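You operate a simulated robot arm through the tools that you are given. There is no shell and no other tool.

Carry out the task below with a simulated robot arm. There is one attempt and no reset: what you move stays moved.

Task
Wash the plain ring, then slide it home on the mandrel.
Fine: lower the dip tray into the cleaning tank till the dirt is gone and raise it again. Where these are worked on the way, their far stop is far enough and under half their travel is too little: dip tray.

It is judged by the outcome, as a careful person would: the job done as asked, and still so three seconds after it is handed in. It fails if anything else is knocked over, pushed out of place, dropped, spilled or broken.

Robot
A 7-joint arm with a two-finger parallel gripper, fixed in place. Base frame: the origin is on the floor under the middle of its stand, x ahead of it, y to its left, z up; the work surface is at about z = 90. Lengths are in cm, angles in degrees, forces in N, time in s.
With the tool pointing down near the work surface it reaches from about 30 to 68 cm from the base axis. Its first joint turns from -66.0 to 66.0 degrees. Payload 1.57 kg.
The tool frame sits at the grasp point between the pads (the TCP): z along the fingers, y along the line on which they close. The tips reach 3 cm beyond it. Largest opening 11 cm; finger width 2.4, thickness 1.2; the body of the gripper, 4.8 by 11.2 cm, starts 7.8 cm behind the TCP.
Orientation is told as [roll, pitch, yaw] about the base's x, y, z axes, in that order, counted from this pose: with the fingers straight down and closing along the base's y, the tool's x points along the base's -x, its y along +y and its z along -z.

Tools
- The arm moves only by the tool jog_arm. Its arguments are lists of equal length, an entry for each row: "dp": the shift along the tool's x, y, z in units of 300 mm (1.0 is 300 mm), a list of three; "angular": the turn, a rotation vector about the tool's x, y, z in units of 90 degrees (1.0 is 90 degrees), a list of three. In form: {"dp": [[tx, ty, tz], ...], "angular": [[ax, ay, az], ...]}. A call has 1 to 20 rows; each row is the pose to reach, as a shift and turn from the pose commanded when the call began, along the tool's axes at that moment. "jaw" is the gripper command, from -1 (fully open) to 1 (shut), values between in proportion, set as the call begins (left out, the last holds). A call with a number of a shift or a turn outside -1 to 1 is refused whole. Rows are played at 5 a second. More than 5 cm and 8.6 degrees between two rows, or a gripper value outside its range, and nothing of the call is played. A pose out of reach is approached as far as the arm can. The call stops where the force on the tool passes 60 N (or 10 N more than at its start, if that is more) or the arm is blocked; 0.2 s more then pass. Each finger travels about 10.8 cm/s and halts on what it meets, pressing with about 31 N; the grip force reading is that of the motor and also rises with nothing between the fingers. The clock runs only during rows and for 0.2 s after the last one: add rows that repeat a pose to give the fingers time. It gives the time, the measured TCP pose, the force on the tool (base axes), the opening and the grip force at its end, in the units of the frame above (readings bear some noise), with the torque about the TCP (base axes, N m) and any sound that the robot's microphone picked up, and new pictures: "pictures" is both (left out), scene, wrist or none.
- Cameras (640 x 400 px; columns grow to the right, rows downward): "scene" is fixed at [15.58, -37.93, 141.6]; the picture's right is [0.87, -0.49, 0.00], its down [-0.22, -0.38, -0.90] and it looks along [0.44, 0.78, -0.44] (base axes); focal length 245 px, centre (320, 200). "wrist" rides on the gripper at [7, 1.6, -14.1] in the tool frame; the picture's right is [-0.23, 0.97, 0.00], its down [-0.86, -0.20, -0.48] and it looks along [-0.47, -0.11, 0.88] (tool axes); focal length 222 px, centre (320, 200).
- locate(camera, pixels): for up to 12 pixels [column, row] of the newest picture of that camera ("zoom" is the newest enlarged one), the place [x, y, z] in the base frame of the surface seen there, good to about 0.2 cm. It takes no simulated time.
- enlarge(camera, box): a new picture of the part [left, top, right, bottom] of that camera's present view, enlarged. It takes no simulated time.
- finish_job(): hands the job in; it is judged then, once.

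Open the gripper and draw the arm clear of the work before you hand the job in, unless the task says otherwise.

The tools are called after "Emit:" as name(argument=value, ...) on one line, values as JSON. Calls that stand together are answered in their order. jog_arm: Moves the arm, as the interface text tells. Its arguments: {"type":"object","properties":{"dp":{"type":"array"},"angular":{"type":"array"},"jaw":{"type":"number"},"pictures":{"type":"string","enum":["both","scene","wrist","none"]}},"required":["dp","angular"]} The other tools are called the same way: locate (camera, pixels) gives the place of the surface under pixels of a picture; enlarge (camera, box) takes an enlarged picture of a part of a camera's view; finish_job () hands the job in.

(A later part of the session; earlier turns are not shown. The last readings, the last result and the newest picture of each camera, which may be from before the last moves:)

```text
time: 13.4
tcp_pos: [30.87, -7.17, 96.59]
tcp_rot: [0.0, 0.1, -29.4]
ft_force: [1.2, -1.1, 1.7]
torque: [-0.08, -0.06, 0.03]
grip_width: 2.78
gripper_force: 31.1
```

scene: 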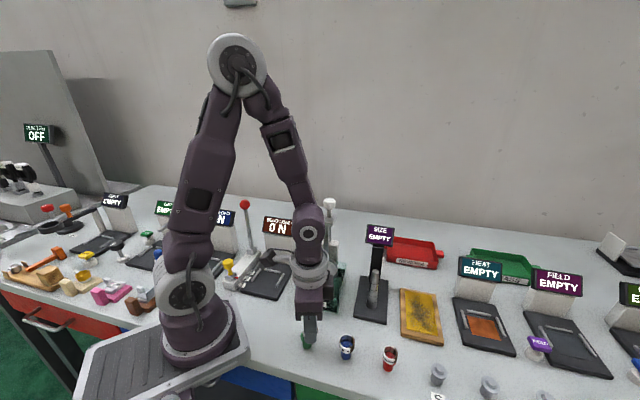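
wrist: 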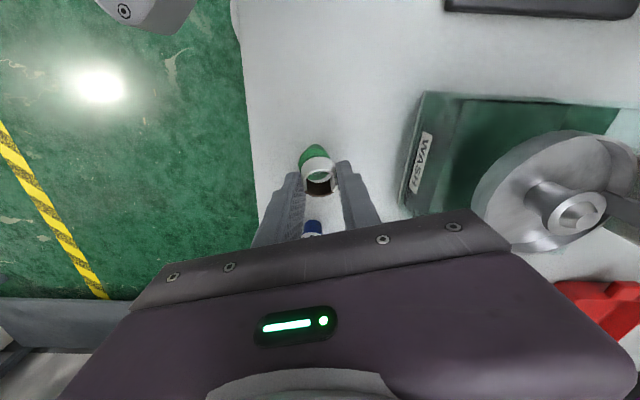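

Closed at 2.78 cm on the ring alone (no flange this time), so 2.78 is the ring's diameter as the gripper reads it. I lift very slowly, 2 cm over ten rows.

Emit:
jog_arm(dp=[[0, 0, -0.003], [0, 0, -0.007], [0, 0, -0.012], [0, 0, -0.018], [0, 0, -0.025], [0, 0, -0.033], [0, 0, -0.041], [0, 0, -0.05], [0, 0, -0.06], [0, 0, -0.0667], [0, 0, -0.0667]], angular=[[0, 0, 0], [0, 0, 0], [0, 0, 0], [0, 0, 0], [0, 0, 0], [0, 0, 0], [0, 0, 0], [0, 0, 0], [0, 0, 0], [0, 0, 0], [0, 0, 0]])

```text
time: 15.8
tcp_pos: [30.63, -7.21, 98.66]
tcp_rot: [0.0, 0.1, -29.4]
ft_force: [0.4, -0.2, 0.0]
torque: [0.01, -0.01, 0.01]
grip_width: 2.76
gripper_force: 31.3
```

scene: 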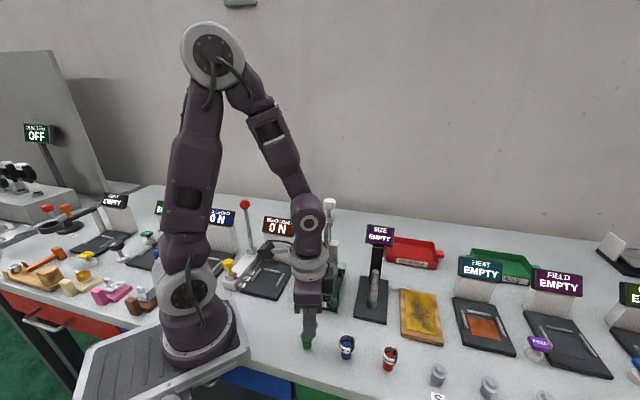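
wrist: 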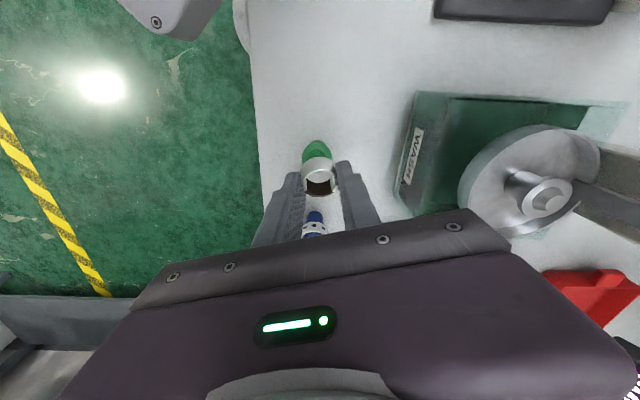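

The ring is still held (2.76 cm) 2 cm up. I zoom in to see its tilt in the fingers.

Emit:
enlarge(camera="wrist", box=[280, 135, 360, 205])

Emit:
enlarge(camera="scene", box=[285, 300, 335, 355])

```text
5.71 times, centred on (320, 170) of wrist
```

zoom: 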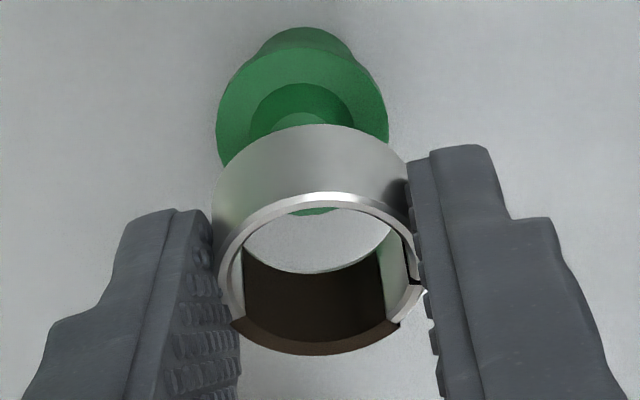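

```text
7.27 times, centred on (310, 328) of scene
```

zoom: 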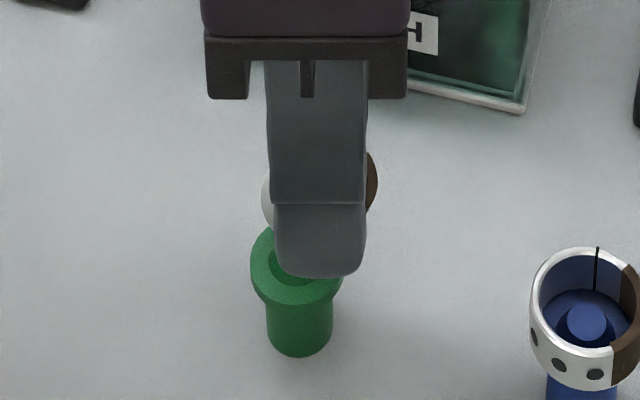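

The ring is held, leaning toward tool -x. I locate rim points on a fresh wrist zoom to get the lean angle.

Emit:
enlarge(camera="wrist", box=[296, 148, 346, 198])

Emit:
locate(camera="zoom", pixels=[[315, 168], [250, 190], [380, 185], [200, 310], [180, 360], [300, 390], [420, 345], [440, 250], [310, 60], [230, 90], [390, 100], [310, 120]])

```text
8.00 times, centred on (321, 173) of wrist
```

zoom: 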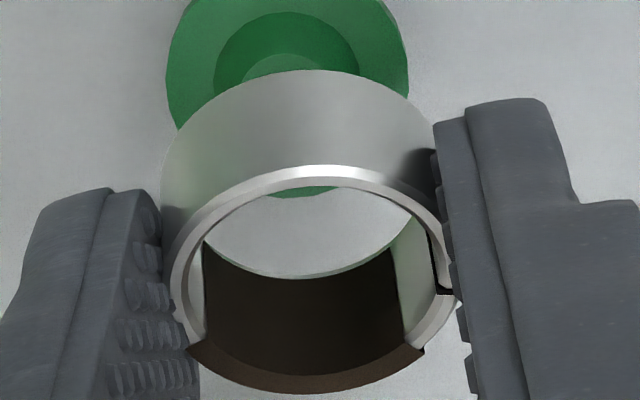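

```text
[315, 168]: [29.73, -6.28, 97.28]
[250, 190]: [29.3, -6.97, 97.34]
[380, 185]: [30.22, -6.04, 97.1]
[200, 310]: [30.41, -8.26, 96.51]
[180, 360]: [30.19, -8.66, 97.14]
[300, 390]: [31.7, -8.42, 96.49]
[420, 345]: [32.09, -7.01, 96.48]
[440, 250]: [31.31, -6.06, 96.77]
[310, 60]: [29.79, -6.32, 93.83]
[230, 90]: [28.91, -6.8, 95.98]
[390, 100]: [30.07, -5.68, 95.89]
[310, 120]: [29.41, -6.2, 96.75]
```

Rim points give a lean of about 16° toward tool -x, with the ring centre about 2.5 cm below the TCP. I raise 11 cm while yawing back to about 43° and shifting partly toward the tank.

Emit:
jog_arm(dp=[[-0.0038, 0.0234, -0.0407], [-0.0076, 0.0468, -0.0815], [-0.0114, 0.0702, -0.1222], [-0.0152, 0.0936, -0.163], [-0.0191, 0.117, -0.2037], [-0.0229, 0.1405, -0.2444], [-0.0267, 0.1639, -0.2852], [-0.0305, 0.1873, -0.3259], [-0.0343, 0.2107, -0.3667], [-0.0343, 0.2107, -0.3667]], angular=[[0, 0, -0.0894], [0, 0, -0.1788], [0, 0, -0.2681], [0, 0, -0.3575], [0, 0, -0.4469], [0, 0, -0.5363], [0, 0, -0.6256], [0, 0, -0.715], [0, 0, -0.8044], [0, 0, -0.8044]])

```text
time: 18.0
tcp_pos: [34.66, -2.25, 109.72]
tcp_rot: [0.1, 0.0, 43.0]
ft_force: [-0.1, 0.3, -0.7]
torque: [-0.02, 0.0, 0.01]
grip_width: 2.76
gripper_force: 30.8
```

scene: 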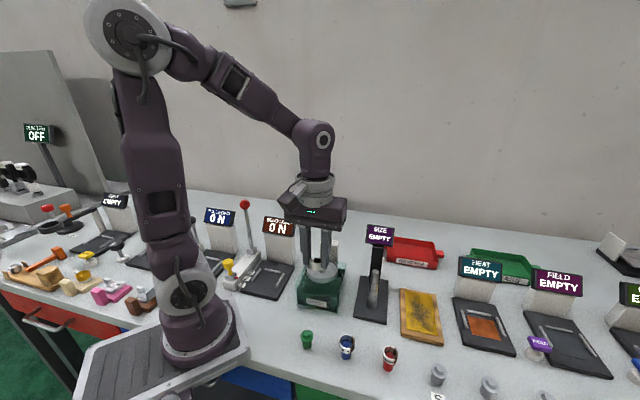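
wrist: 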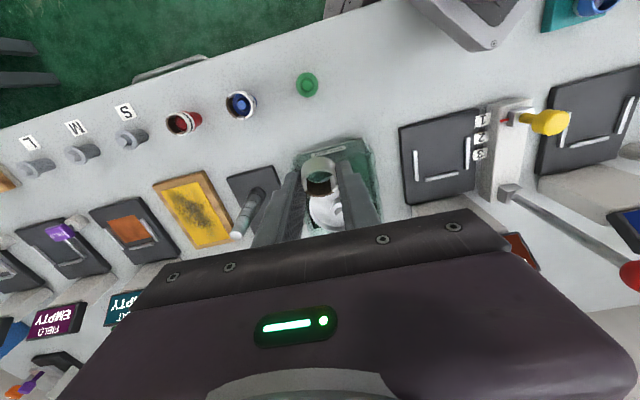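

Ring held; the green post is bare and upright. I move over the tray's pin and tilt the tool -16° about its y so the ring becomes level, hovering about 3 cm above the seat.

Emit:
jog_arm(dp=[[-0.0468, 0.0058, 0.018], [-0.0936, 0.0117, 0.036], [-0.1404, 0.0175, 0.054], [-0.1872, 0.0234, 0.072], [-0.234, 0.0292, 0.09], [-0.234, 0.0292, 0.09]], angular=[[0, -0.0356, 0], [0, -0.0712, 0], [0, -0.1068, 0], [0, -0.1424, 0], [0, -0.178, 0], [0, -0.178, 0]])

```text
time: 19.4
tcp_pos: [39.27, 3.25, 106.75]
tcp_rot: [0.0, -16.0, 42.9]
ft_force: [-0.2, -0.2, 0.1]
torque: [0.01, 0.01, 0.01]
grip_width: 2.76
gripper_force: 31.0
```

scene: 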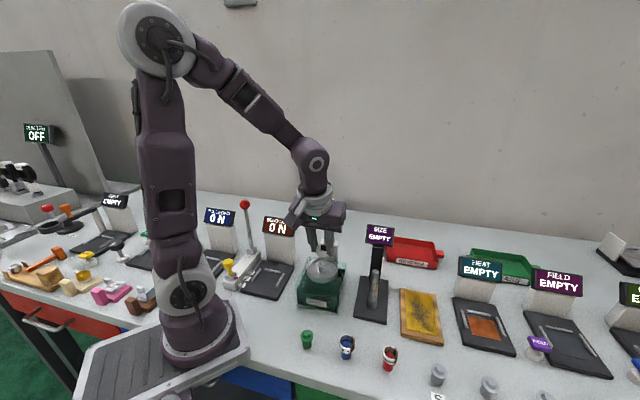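
wrist: 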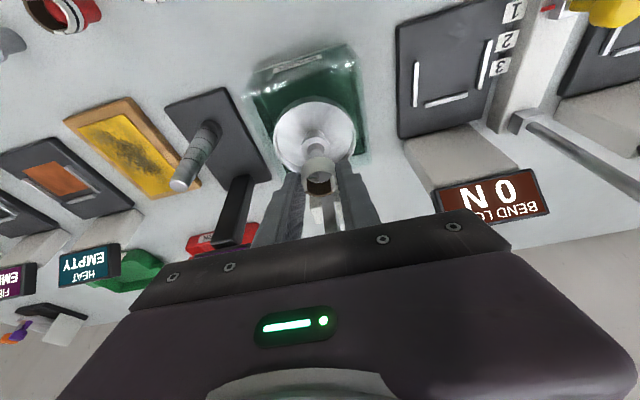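

I check from both cameras how the ring stands above the tray pin, around scene (322,255) and wrist (318,165).

Emit:
enlarge(camera="wrist", box=[265, 95, 365, 215])

Emit:
enlarge(camera="scene", box=[297, 220, 353, 290])

Emit:
locate(camera="scene", pixels=[[322, 262], [318, 264], [326, 264], [322, 267], [322, 272], [316, 262], [328, 260], [322, 258], [319, 252], [324, 252]])

```text
3.33 times, centred on (315, 155) of wrist
```

zoom: 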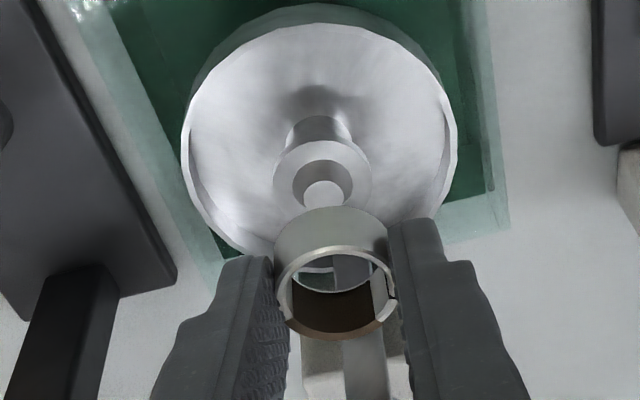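

```text
5.71 times, centred on (325, 255) of scene
```

zoom: 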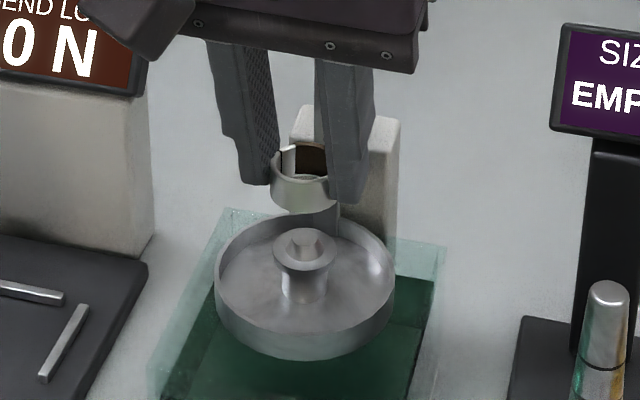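

```text
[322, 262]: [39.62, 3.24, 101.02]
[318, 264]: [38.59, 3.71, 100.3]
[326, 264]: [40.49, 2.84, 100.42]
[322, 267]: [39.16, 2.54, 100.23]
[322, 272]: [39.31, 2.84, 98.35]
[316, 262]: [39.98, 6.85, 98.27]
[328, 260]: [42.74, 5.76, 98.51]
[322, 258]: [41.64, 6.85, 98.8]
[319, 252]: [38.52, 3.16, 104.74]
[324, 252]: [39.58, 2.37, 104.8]
```

The ring looks level and directly above the pin (both near column 322 in the scene picture). I zoom finer to check the depth alignment by locating rim points.

Emit:
enlarge(camera="scene", box=[308, 240, 336, 268])

Emit:
locate(camera="zoom", pixels=[[200, 80], [195, 130], [280, 130], [280, 160], [280, 190], [240, 150], [340, 150], [330, 190], [280, 55], [320, 65], [295, 310], [340, 310]])

```text
14.29 times, centred on (322, 254) of scene
```

zoom: 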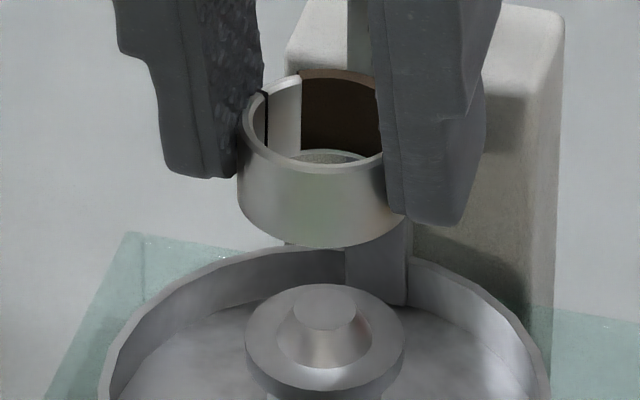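

```text
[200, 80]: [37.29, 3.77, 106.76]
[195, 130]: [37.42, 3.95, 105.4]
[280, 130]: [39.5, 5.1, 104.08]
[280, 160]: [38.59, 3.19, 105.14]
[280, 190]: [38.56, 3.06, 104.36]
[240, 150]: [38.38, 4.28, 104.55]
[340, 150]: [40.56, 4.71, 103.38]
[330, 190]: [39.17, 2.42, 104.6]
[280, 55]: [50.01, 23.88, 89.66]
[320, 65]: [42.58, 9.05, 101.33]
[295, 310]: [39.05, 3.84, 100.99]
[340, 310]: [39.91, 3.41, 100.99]
```

The ring is level, at about (39.7,3.7) versus the pin at (39.6,3.56), bottom near z 103.7. I lower it vertically by 3.0 cm (with a 0.1 cm lateral trim), which in the tilted tool frame is along x and z.

Emit:
jog_arm(dp=[[0.0078, 0, 0.0151], [0.0124, 0, 0.0311], [0.017, 0, 0.0472], [0.0216, 0, 0.0632], [0.0262, 0, 0.0792], [0.0285, 0, 0.0872], [0.0308, 0, 0.0952], [0.0308, 0, 0.0952]], angular=[[0, 0, 0], [0, 0, 0], [0, 0, 0], [0, 0, 0], [0, 0, 0], [0, 0, 0], [0, 0, 0], [0, 0, 0]])

```text
time: 21.2
tcp_pos: [38.97, 3.24, 104.0]
tcp_rot: [0.0, -16.0, 43.0]
ft_force: [0.4, -0.6, 0.3]
torque: [0.02, 0.01, 0.0]
grip_width: 2.75
gripper_force: 31.2
```

scene: 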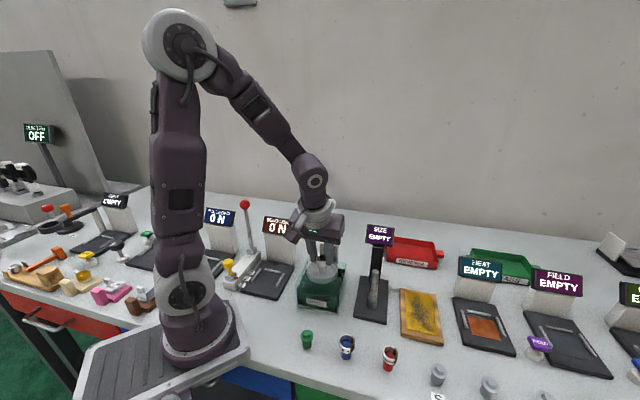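
wrist: 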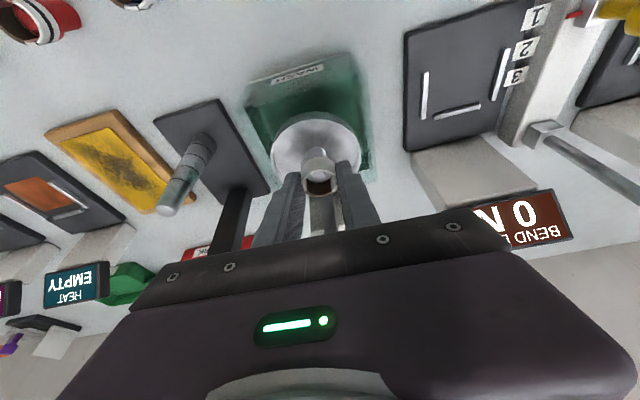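

No contact force yet; TCP z 104.0. I zoom in to see the ring over the cone before the final lowering.

Emit:
enlarge(camera="scene", box=[305, 245, 340, 280])

Emit:
enlarge(camera="wrist", box=[285, 130, 355, 205])

```text
11.43 times, centred on (322, 262) of scene
```

zoom: 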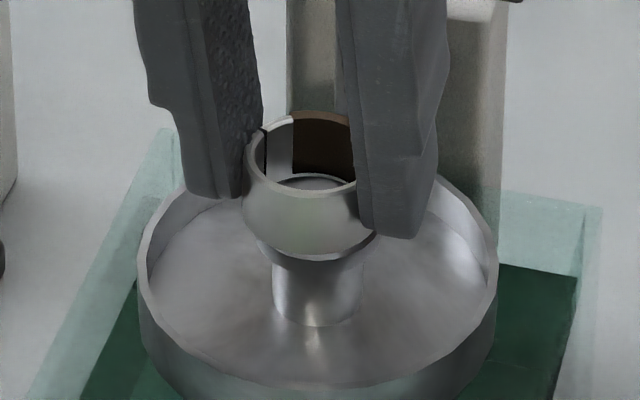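

```text
5.33 times, centred on (320, 168) of wrist
```

zoom: 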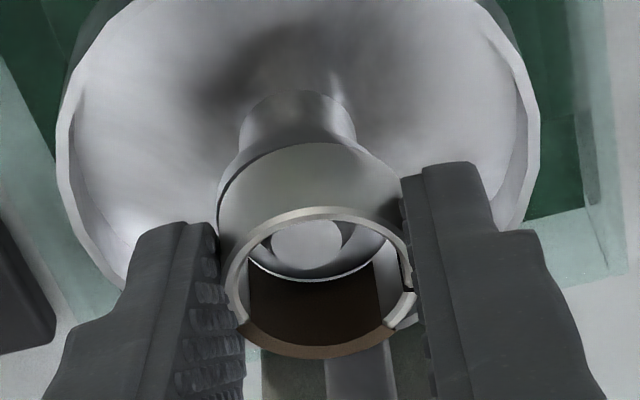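

The ring is around the cone with its bottom just above the flange, about 0.15 cm left of centre in the scene view. I trim 0.12 cm in tool -y and lower 0.35 cm more in small steps.

Emit:
jog_arm(dp=[[0, -0.002, 0], [0, -0.004, 0], [0.0009, -0.004, 0.0032], [0.0018, -0.004, 0.0064], [0.0028, -0.004, 0.0096], [0.0032, -0.004, 0.0112], [0.0032, -0.004, 0.0112]], angular=[[0, 0, 0], [0, 0, 0], [0, 0, 0], [0, 0, 0], [0, 0, 0], [0, 0, 0], [0, 0, 0]])

Emit:
enlarge(camera="scene", box=[305, 245, 340, 280])

```text
time: 22.8
tcp_pos: [39.25, 3.04, 103.55]
tcp_rot: [-0.1, -16.1, 43.0]
ft_force: [0.1, -0.3, 0.3]
torque: [0.01, 0.0, 0.03]
grip_width: 2.75
gripper_force: 30.9
```

scene: 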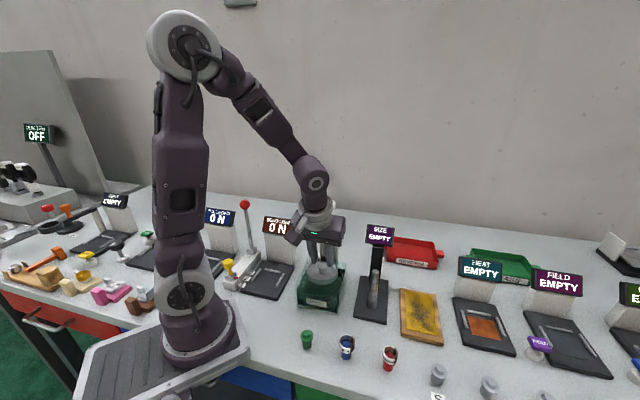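
wrist: 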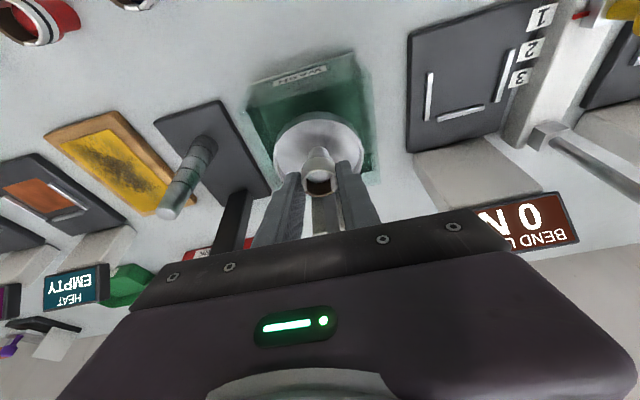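

```text
11.43 times, centred on (322, 262) of scene
```

zoom: 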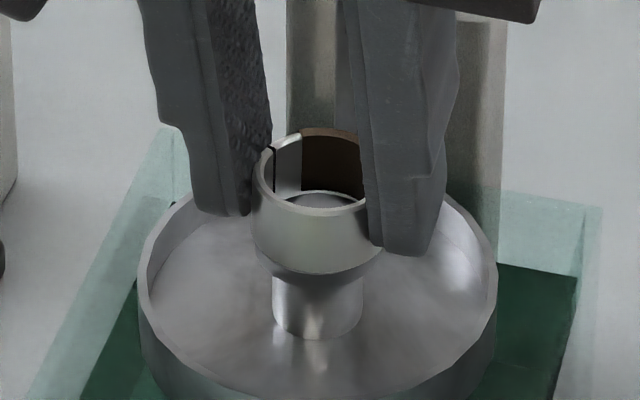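

The ring seems to have reached the flange. I check whether the tray itself has shifted by locating dish rim and floor points.

Emit:
locate(camera="zoom", pixels=[[220, 280], [420, 290], [320, 370], [180, 240], [320, 320], [145, 260], [300, 262], [340, 262], [310, 285], [300, 235], [470, 250], [330, 205]])

Emit:
enlarge(camera="scene", box=[296, 190, 354, 320])

```text
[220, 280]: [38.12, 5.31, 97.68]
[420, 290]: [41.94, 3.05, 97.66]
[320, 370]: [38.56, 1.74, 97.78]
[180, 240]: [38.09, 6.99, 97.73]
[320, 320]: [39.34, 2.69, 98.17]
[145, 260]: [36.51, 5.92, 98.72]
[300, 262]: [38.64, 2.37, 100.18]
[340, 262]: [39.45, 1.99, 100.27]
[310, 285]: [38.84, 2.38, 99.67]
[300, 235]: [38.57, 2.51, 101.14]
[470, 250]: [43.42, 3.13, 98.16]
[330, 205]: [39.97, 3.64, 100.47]
```

```text
3.08 times, centred on (325, 255) of scene
```

zoom: 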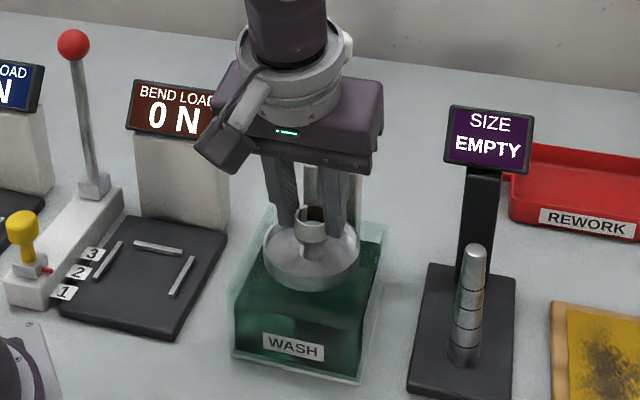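

The dish floor is now at z≈97.7 (was 98.2), so the ring is resting on the flange and has pushed the light tray down a little. I release by opening to about 4.4 cm without moving.

Emit:
jog_arm(dp=[[0, 0, 0], [0, 0, 0], [0, 0, 0]], angular=[[0, 0, 0], [0, 0, 0], [0, 0, 0]], jaw=0.2)

Emit:
enlarge(camera="scene", box=[305, 245, 340, 280])

Emit:
enlarge(camera="wrist", box=[270, 130, 370, 210])

```text
time: 23.6
tcp_pos: [39.22, 3.08, 103.55]
tcp_rot: [-0.1, -16.1, 43.0]
ft_force: [0.6, -0.1, -0.4]
torque: [0.02, -0.02, 0.01]
grip_width: 4.4
gripper_force: 0.0
```

scene: 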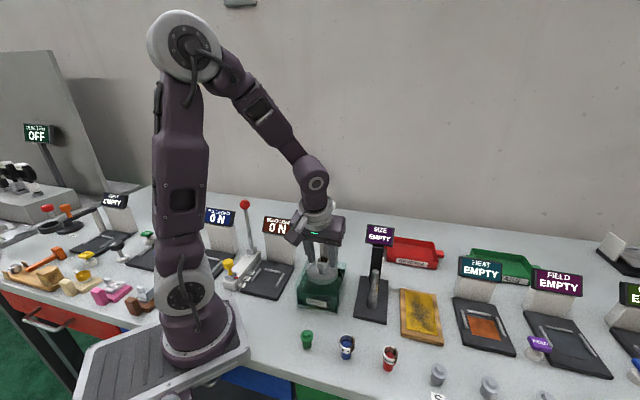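
wrist: 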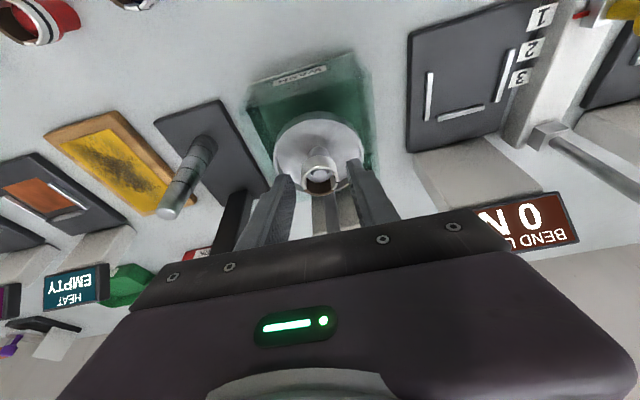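

```text
11.43 times, centred on (322, 262) of scene
```

zoom: 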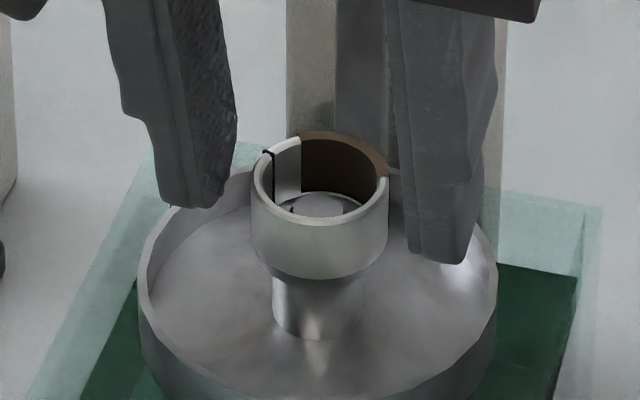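

```text
5.00 times, centred on (320, 170) of wrist
```

zoom: 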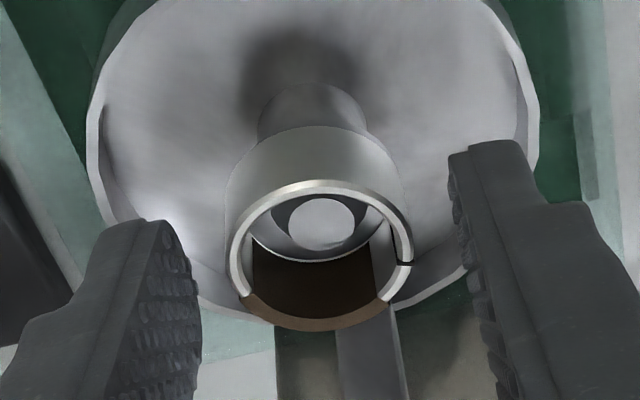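

The ring sits level on the tray seat around the cone. I withdraw straight up, then straighten the tool and go above the knob at about (44.1,7.65).

Emit:
jog_arm(dp=[[-0.0092, 0, -0.032], [-0.023, 0, -0.0801], [-0.046, 0, -0.1602], [-0.0736, 0, -0.2563], [-0.1012, 0, -0.3524], [-0.1288, 0, -0.4485], [-0.161, 0, -0.5606], [-0.2315, 0, -0.5404], [-0.3036, 0, -0.5197], [-0.3753, 0, -0.4991], [-0.3753, 0, -0.4991]], angular=[[0, 0, 0], [0, 0, 0], [0, 0, 0], [0, 0, 0], [0, 0, 0], [0, 0, 0], [0, 0, 0], [0, 0.06, 0], [0, 0.119, 0], [0, 0.178, 0], [0, 0.178, 0]])

```text
time: 26.0
tcp_pos: [44.24, 7.7, 120.99]
tcp_rot: [0.1, 0.0, 42.9]
ft_force: [-0.5, 0.3, -0.6]
torque: [0.02, 0.02, -0.04]
grip_width: 4.37
gripper_force: 0.0
```

scene: 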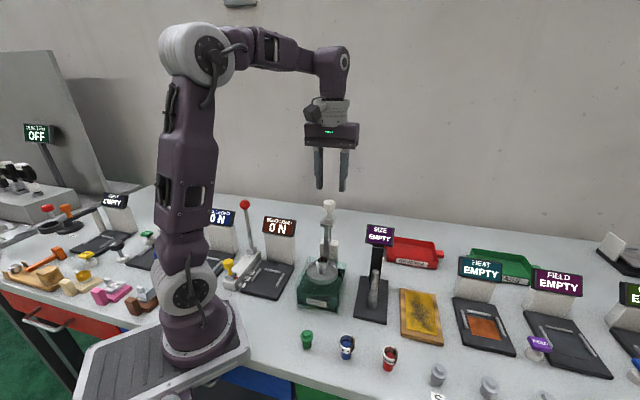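
wrist: 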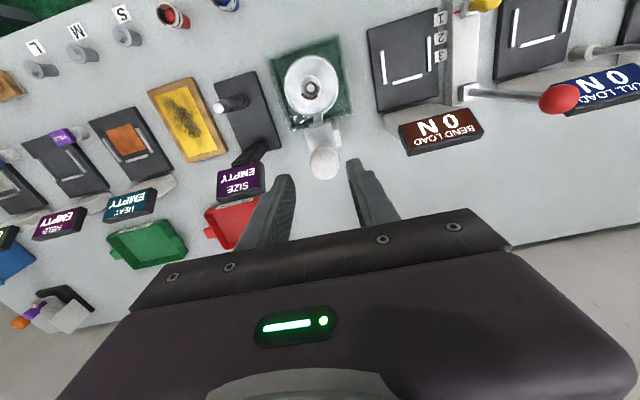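

I zoom in on the tray with the ring and on the knob in the new pictures, and measure the knob.

Emit:
enlarge(camera="scene", box=[296, 190, 354, 290])

Emit:
enlarge(camera="wrist", box=[270, 40, 380, 190])

Emit:
locate(camera="scene", pixels=[[329, 202], [325, 202], [333, 202], [329, 206], [329, 212], [329, 218], [322, 258], [322, 270], [313, 270], [331, 215], [329, 240], [333, 245]])

Emit:
locate(camera="wrist", pixels=[[325, 162], [318, 162], [332, 162], [325, 154], [325, 172], [312, 88], [312, 70]])

```text
4.00 times, centred on (325, 240) of scene
```

zoom: 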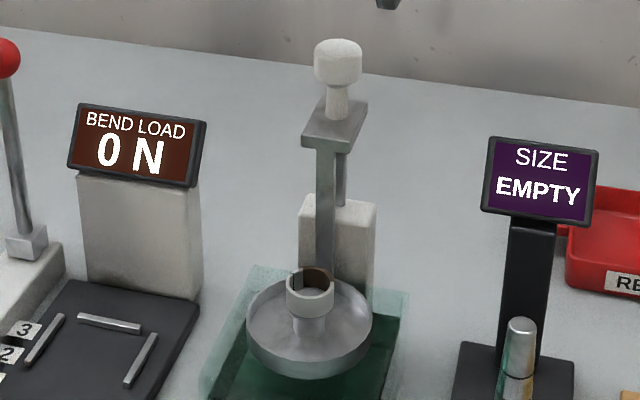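

```text
2.67 times, centred on (325, 115) of wrist
```

zoom: 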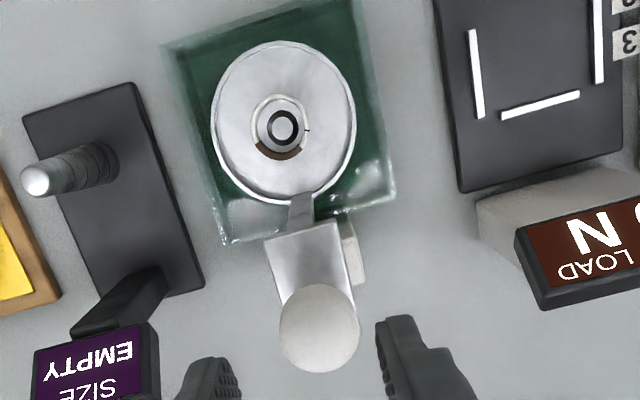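

```text
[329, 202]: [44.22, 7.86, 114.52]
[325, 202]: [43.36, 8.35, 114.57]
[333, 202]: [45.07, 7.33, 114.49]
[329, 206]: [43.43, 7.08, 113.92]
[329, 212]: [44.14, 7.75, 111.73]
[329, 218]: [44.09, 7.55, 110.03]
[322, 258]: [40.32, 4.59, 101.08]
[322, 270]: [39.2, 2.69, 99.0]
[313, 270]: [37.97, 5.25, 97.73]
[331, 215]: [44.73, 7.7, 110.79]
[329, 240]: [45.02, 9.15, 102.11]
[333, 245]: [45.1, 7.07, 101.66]
```

```text
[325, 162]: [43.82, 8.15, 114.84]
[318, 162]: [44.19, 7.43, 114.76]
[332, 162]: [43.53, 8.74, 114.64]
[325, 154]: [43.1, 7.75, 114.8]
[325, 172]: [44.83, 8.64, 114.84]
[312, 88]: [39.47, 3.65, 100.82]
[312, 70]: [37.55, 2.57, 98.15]
```

The ring stays on the seat and the knob's top is at about (43.9,8.1,114.7), i.e. 0.45 cm to the tool's +y. I trim that and descend 5.6 cm to straddle the knob.

Emit:
jog_arm(dp=[[0.0017, 0.015, 0], [0.0017, 0.015, 0.04], [0.0017, 0.015, 0.09], [0.0017, 0.015, 0.14], [0.0017, 0.015, 0.17], [0.0017, 0.015, 0.187], [0.0017, 0.015, 0.187]], angular=[[0, 0, 0], [0, 0, 0], [0, 0, 0], [0, 0, 0], [0, 0, 0], [0, 0, 0], [0, 0, 0]])

Emit:
enlarge(camera="wrist", box=[260, 130, 380, 220])

Emit:
enlarge(camera="scene", box=[296, 170, 360, 270])

```text
time: 27.6
tcp_pos: [43.82, 7.94, 115.39]
tcp_rot: [0.0, 0.0, 42.9]
ft_force: [-0.3, 0.2, 0.0]
torque: [-0.02, -0.01, 0.0]
grip_width: 4.41
gripper_force: 0.1
```

scene: 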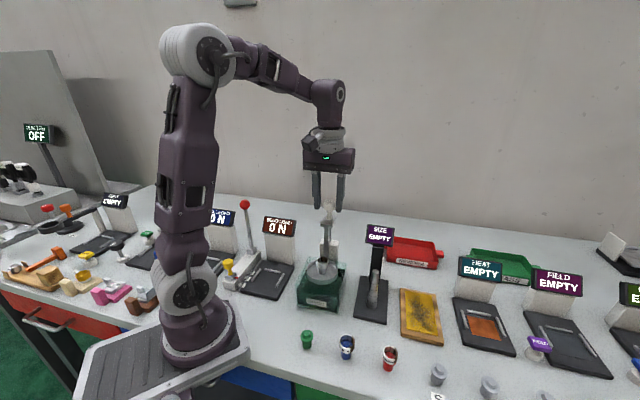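
wrist: 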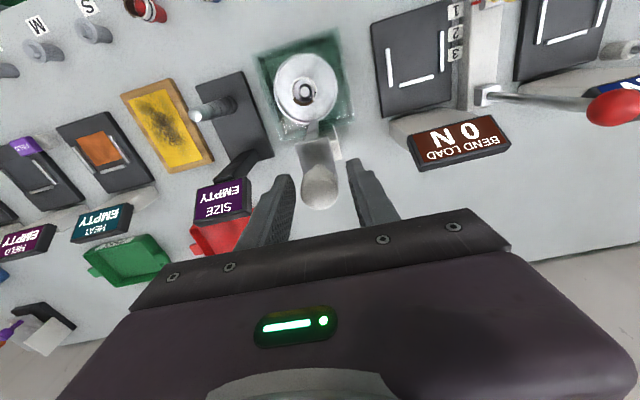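

```text
4.44 times, centred on (320, 175) of wrist
```

zoom: 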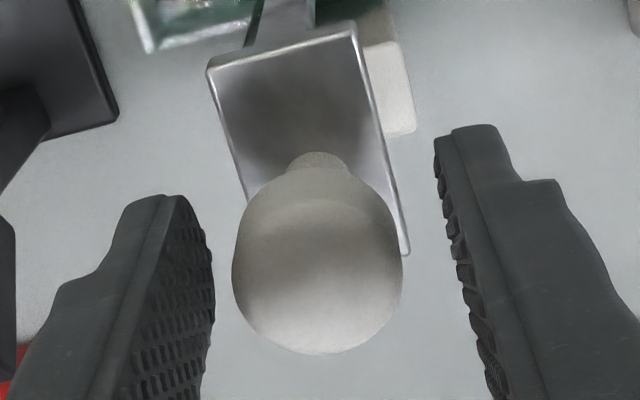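

```text
4.00 times, centred on (328, 220) of scene
```

zoom: 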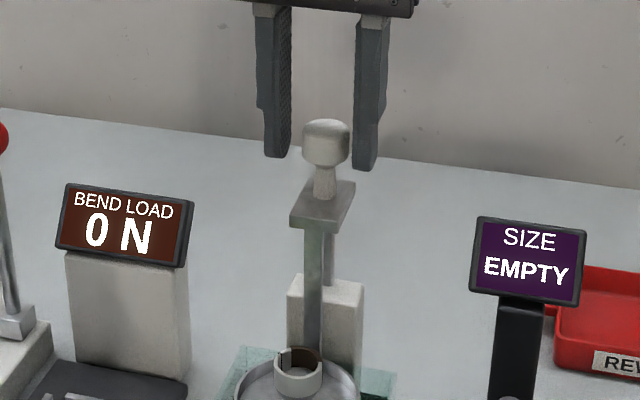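

The fingers straddle the knob symmetrically. I close on it.

Emit:
jog_arm(dp=[[0, 0, 0], [0, 0, 0], [0, 0, 0], [0, 0, 0]], angular=[[0, 0, 0], [0, 0, 0], [0, 0, 0], [0, 0, 0]], jaw=1.0)

Emit:
enlarge(camera="scene", box=[296, 170, 360, 290])

```text
time: 28.6
tcp_pos: [43.9, 7.77, 115.5]
tcp_rot: [-0.2, 0.0, 42.9]
ft_force: [16.1, -14.5, -2.3]
torque: [-0.39, -0.45, -0.16]
grip_width: 2.89
gripper_force: 38.6
```

scene: 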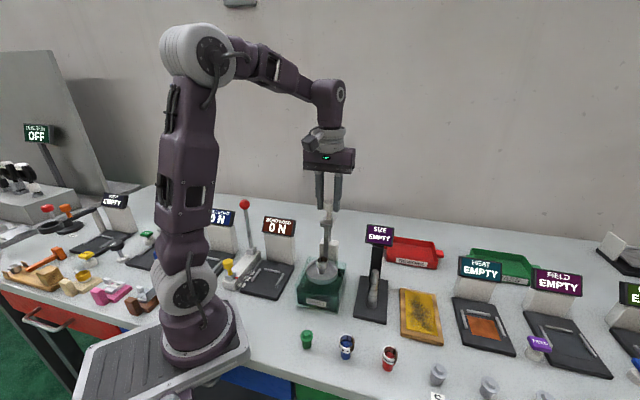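
wrist: 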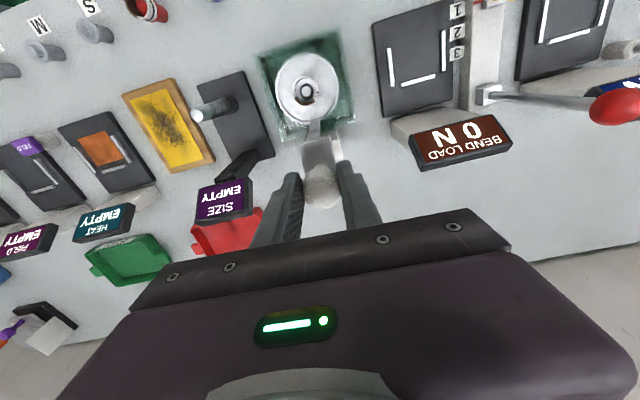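

```text
3.33 times, centred on (328, 230) of scene
```

zoom: 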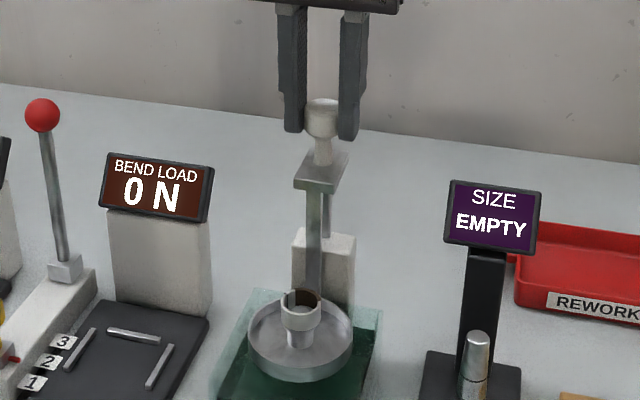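

Gripping the knob at 2.89 cm shows about 21 N sideways along -y of the tool, so I'm ~0.18 cm off; I trim that and lower 3.6 cm gently.

Emit:
jog_arm(dp=[[0, -0.003, 0], [0, -0.006, 0.005], [0, -0.006, 0.012], [0, -0.006, 0.022], [0, -0.006, 0.034], [0, -0.006, 0.046], [0, -0.006, 0.058], [0, -0.006, 0.07], [0, -0.006, 0.082], [0, -0.006, 0.094], [0, -0.006, 0.106], [0, -0.006, 0.12], [0, -0.006, 0.12]], angular=[[0, 0, 0], [0, 0, 0], [0, 0, 0], [0, 0, 0], [0, 0, 0], [0, 0, 0], [0, 0, 0], [0, 0, 0], [0, 0, 0], [0, 0, 0], [0, 0, 0], [0, 0, 0], [0, 0, 0]])

Emit:
enlarge(camera="scene", box=[290, 190, 360, 320])

```text
time: 31.4
tcp_pos: [43.83, 7.91, 111.54]
tcp_rot: [0.0, 0.1, 43.0]
ft_force: [5.4, -17.5, -1.5]
torque: [-0.81, 0.13, -0.11]
grip_width: 2.9
gripper_force: 39.0
```

scene: 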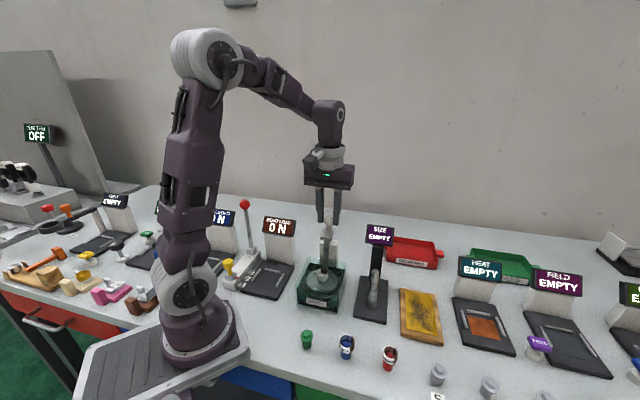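
wrist: 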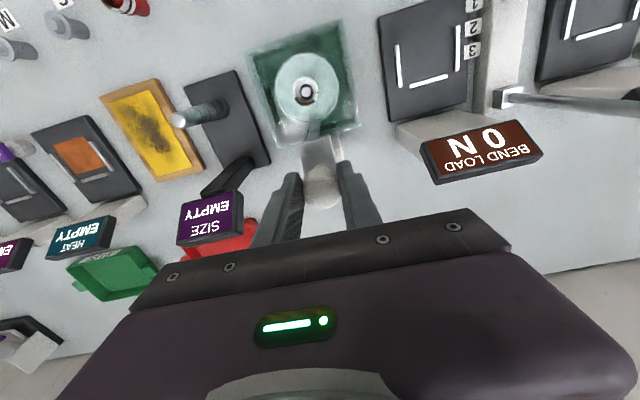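

```text
3.08 times, centred on (325, 255) of scene
```

zoom: 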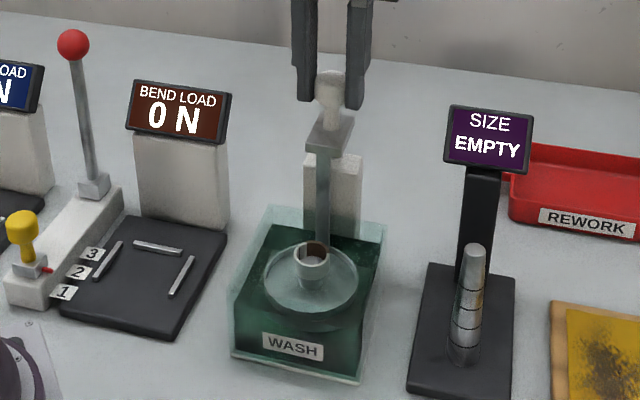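

The tray is entering the liquid with the ring still just above it. I keep lowering 1.5 cm more with a further 0.1 cm trim.

Emit:
jog_arm(dp=[[0, -0.0033, 0.008], [0, -0.0033, 0.017], [0, -0.0033, 0.026], [0, -0.0033, 0.035], [0, -0.0033, 0.043], [0, -0.0033, 0.05], [0, -0.0033, 0.05]], angular=[[0, 0, 0], [0, 0, 0], [0, 0, 0], [0, 0, 0], [0, 0, 0], [0, 0, 0], [0, 0, 0]])

Emit:
enlarge(camera="scene", box=[290, 190, 360, 320])

```text
time: 33.0
tcp_pos: [43.83, 7.78, 110.32]
tcp_rot: [0.1, -0.1, 43.0]
ft_force: [-9.1, -3.7, 1.2]
torque: [0.11, 0.05, -0.06]
grip_width: 2.89
gripper_force: 38.9
```

scene: 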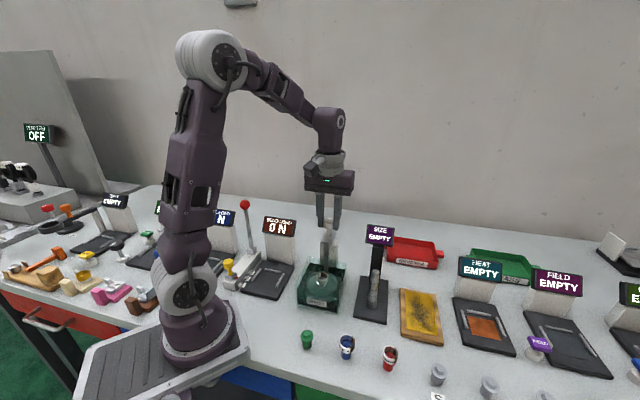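
wrist: 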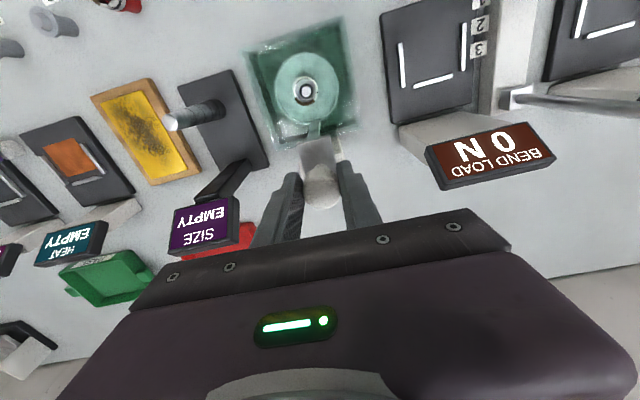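

```text
3.08 times, centred on (325, 255) of scene
```

zoom: 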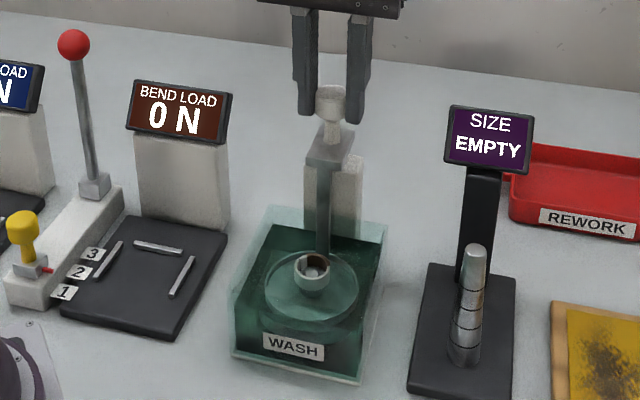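

The ring is now partly submerged and side forces are small. I keep lowering in small steps to find the far stop.

Emit:
jog_arm(dp=[[0, 0, 0.006], [0, 0, 0.012], [0, 0, 0.018], [0, 0, 0.024], [0, 0, 0.03], [0, 0, 0.036], [0, 0, 0.042], [0, 0, 0.042]], angular=[[0, 0, 0], [0, 0, 0], [0, 0, 0], [0, 0, 0], [0, 0, 0], [0, 0, 0], [0, 0, 0], [0, 0, 0]])

Emit:
enlarge(camera="scene", box=[290, 190, 360, 320])

```text
time: 34.8
tcp_pos: [43.76, 7.83, 109.05]
tcp_rot: [0.0, -0.1, 43.0]
ft_force: [-14.5, 14.9, 1.0]
torque: [0.59, 0.19, 0.11]
grip_width: 2.89
gripper_force: 38.9
```

scene: 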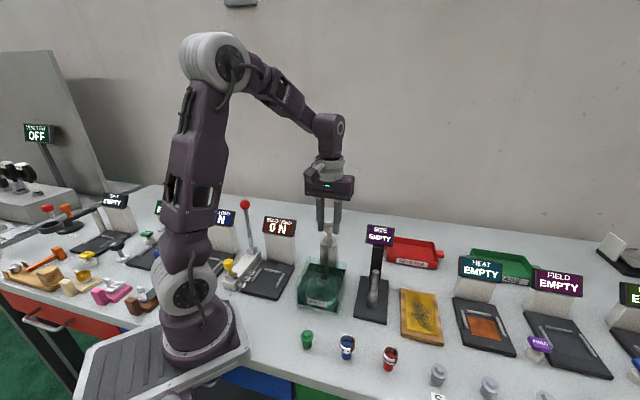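
wrist: 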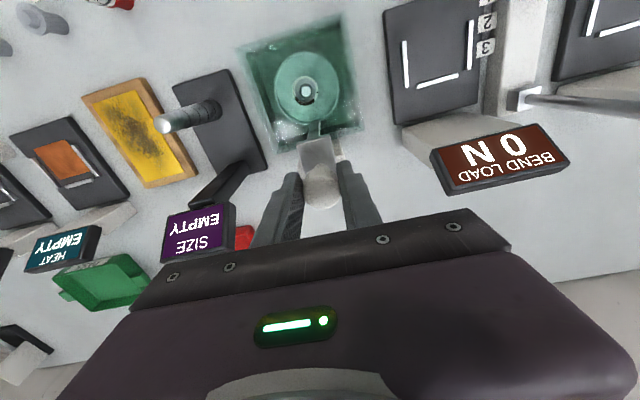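

```text
3.08 times, centred on (325, 255) of scene
```

zoom: 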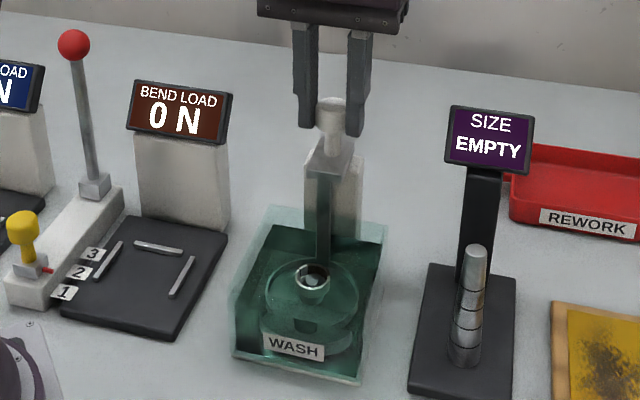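

No vertical resistance yet at z 109.05; a side force of about +20 N in tool y calls for a small back-trim. I continue lowering 1.2 cm with a +0.06 cm trim and look at the ring.

Emit:
jog_arm(dp=[[0, 0.002, 0.006], [0, 0.002, 0.012], [0, 0.002, 0.018], [0, 0.002, 0.024], [0, 0.002, 0.03], [0, 0.002, 0.036], [0, 0.002, 0.04], [0, 0.002, 0.04]], angular=[[0, 0, 0], [0, 0, 0], [0, 0, 0], [0, 0, 0], [0, 0, 0], [0, 0, 0], [0, 0, 0], [0, 0, 0]])

Emit:
enlarge(camera="scene", box=[290, 190, 360, 320])

Emit:
enlarge(camera="wrist", box=[280, 65, 340, 125])

```text
time: 36.6
tcp_pos: [43.81, 7.85, 107.76]
tcp_rot: [-0.1, 0.0, 43.1]
ft_force: [-14.7, 18.8, 24.2]
torque: [0.54, 0.08, 0.11]
grip_width: 2.9
gripper_force: 38.9
```

scene: 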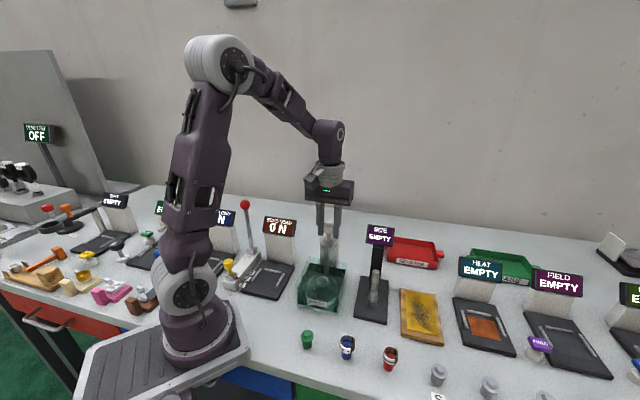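
wrist: 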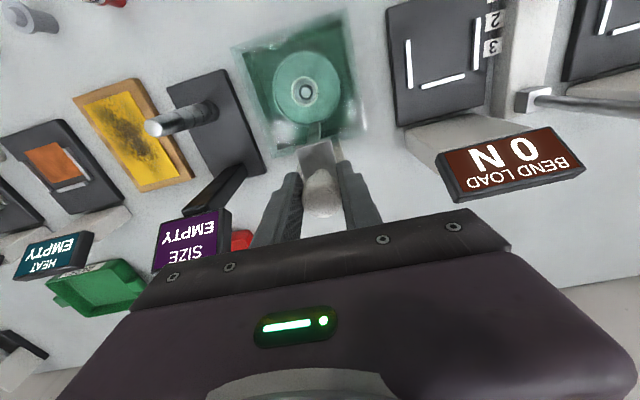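

```text
3.08 times, centred on (325, 255) of scene
```

zoom: 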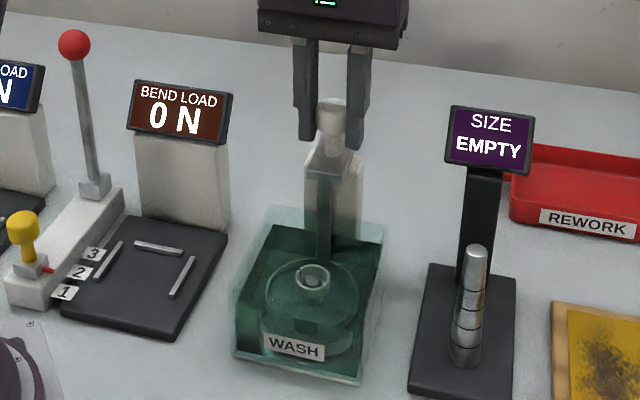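

```text
6.67 times, centred on (310, 95) of wrist
```

zoom: 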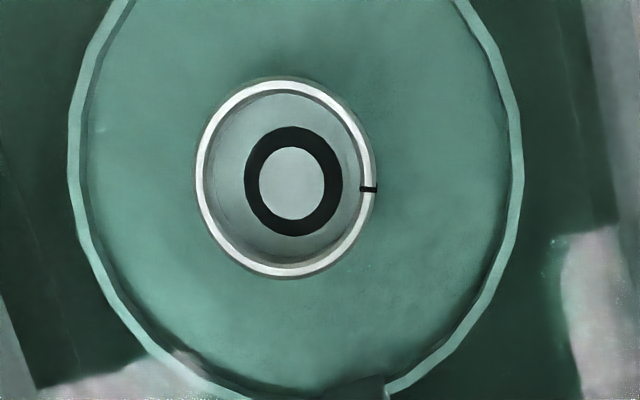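

The far stop is reached (24 N up) and the submerged ring at wrist (309,92) shows no brown left. I dwell there a little over 2 s, easing the side load with a +0.12 cm trim.

Emit:
jog_arm(dp=[[0, 0.002, 0], [0, 0.004, 0], [0, 0.004, 0], [0, 0.004, 0], [0, 0.004, 0], [0, 0.004, 0], [0, 0.004, 0], [0, 0.004, 0], [0, 0.004, 0], [0, 0.004, 0], [0, 0.004, 0], [0, 0.004, 0]], angular=[[0, 0, 0], [0, 0, 0], [0, 0, 0], [0, 0, 0], [0, 0, 0], [0, 0, 0], [0, 0, 0], [0, 0, 0], [0, 0, 0], [0, 0, 0], [0, 0, 0], [0, 0, 0]])

Emit:
enlarge(camera="scene", box=[300, 255, 345, 310])

```text
time: 39.2
tcp_pos: [43.95, 7.78, 107.86]
tcp_rot: [0.0, 0.0, 43.0]
ft_force: [4.7, -8.2, 2.9]
torque: [-0.21, -0.04, -0.12]
grip_width: 2.9
gripper_force: 38.9
```

scene: 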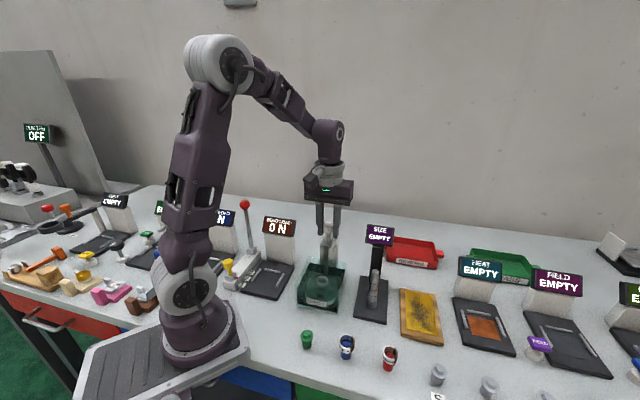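
wrist: 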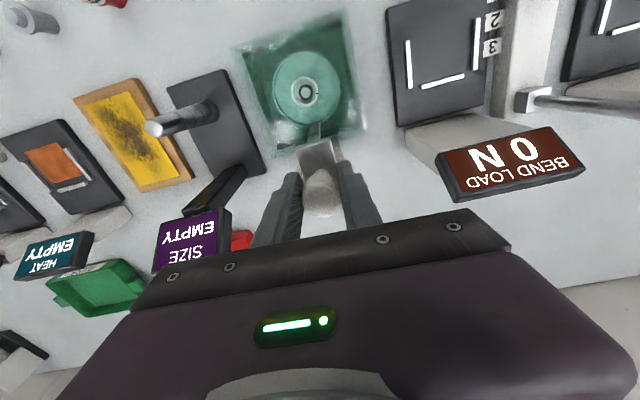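

```text
7.27 times, centred on (322, 282) of scene
```

zoom: 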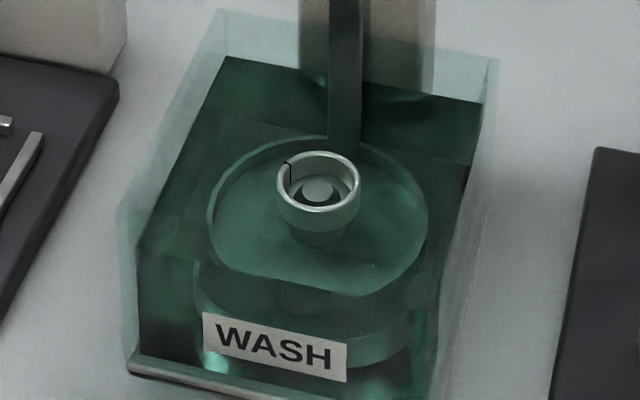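

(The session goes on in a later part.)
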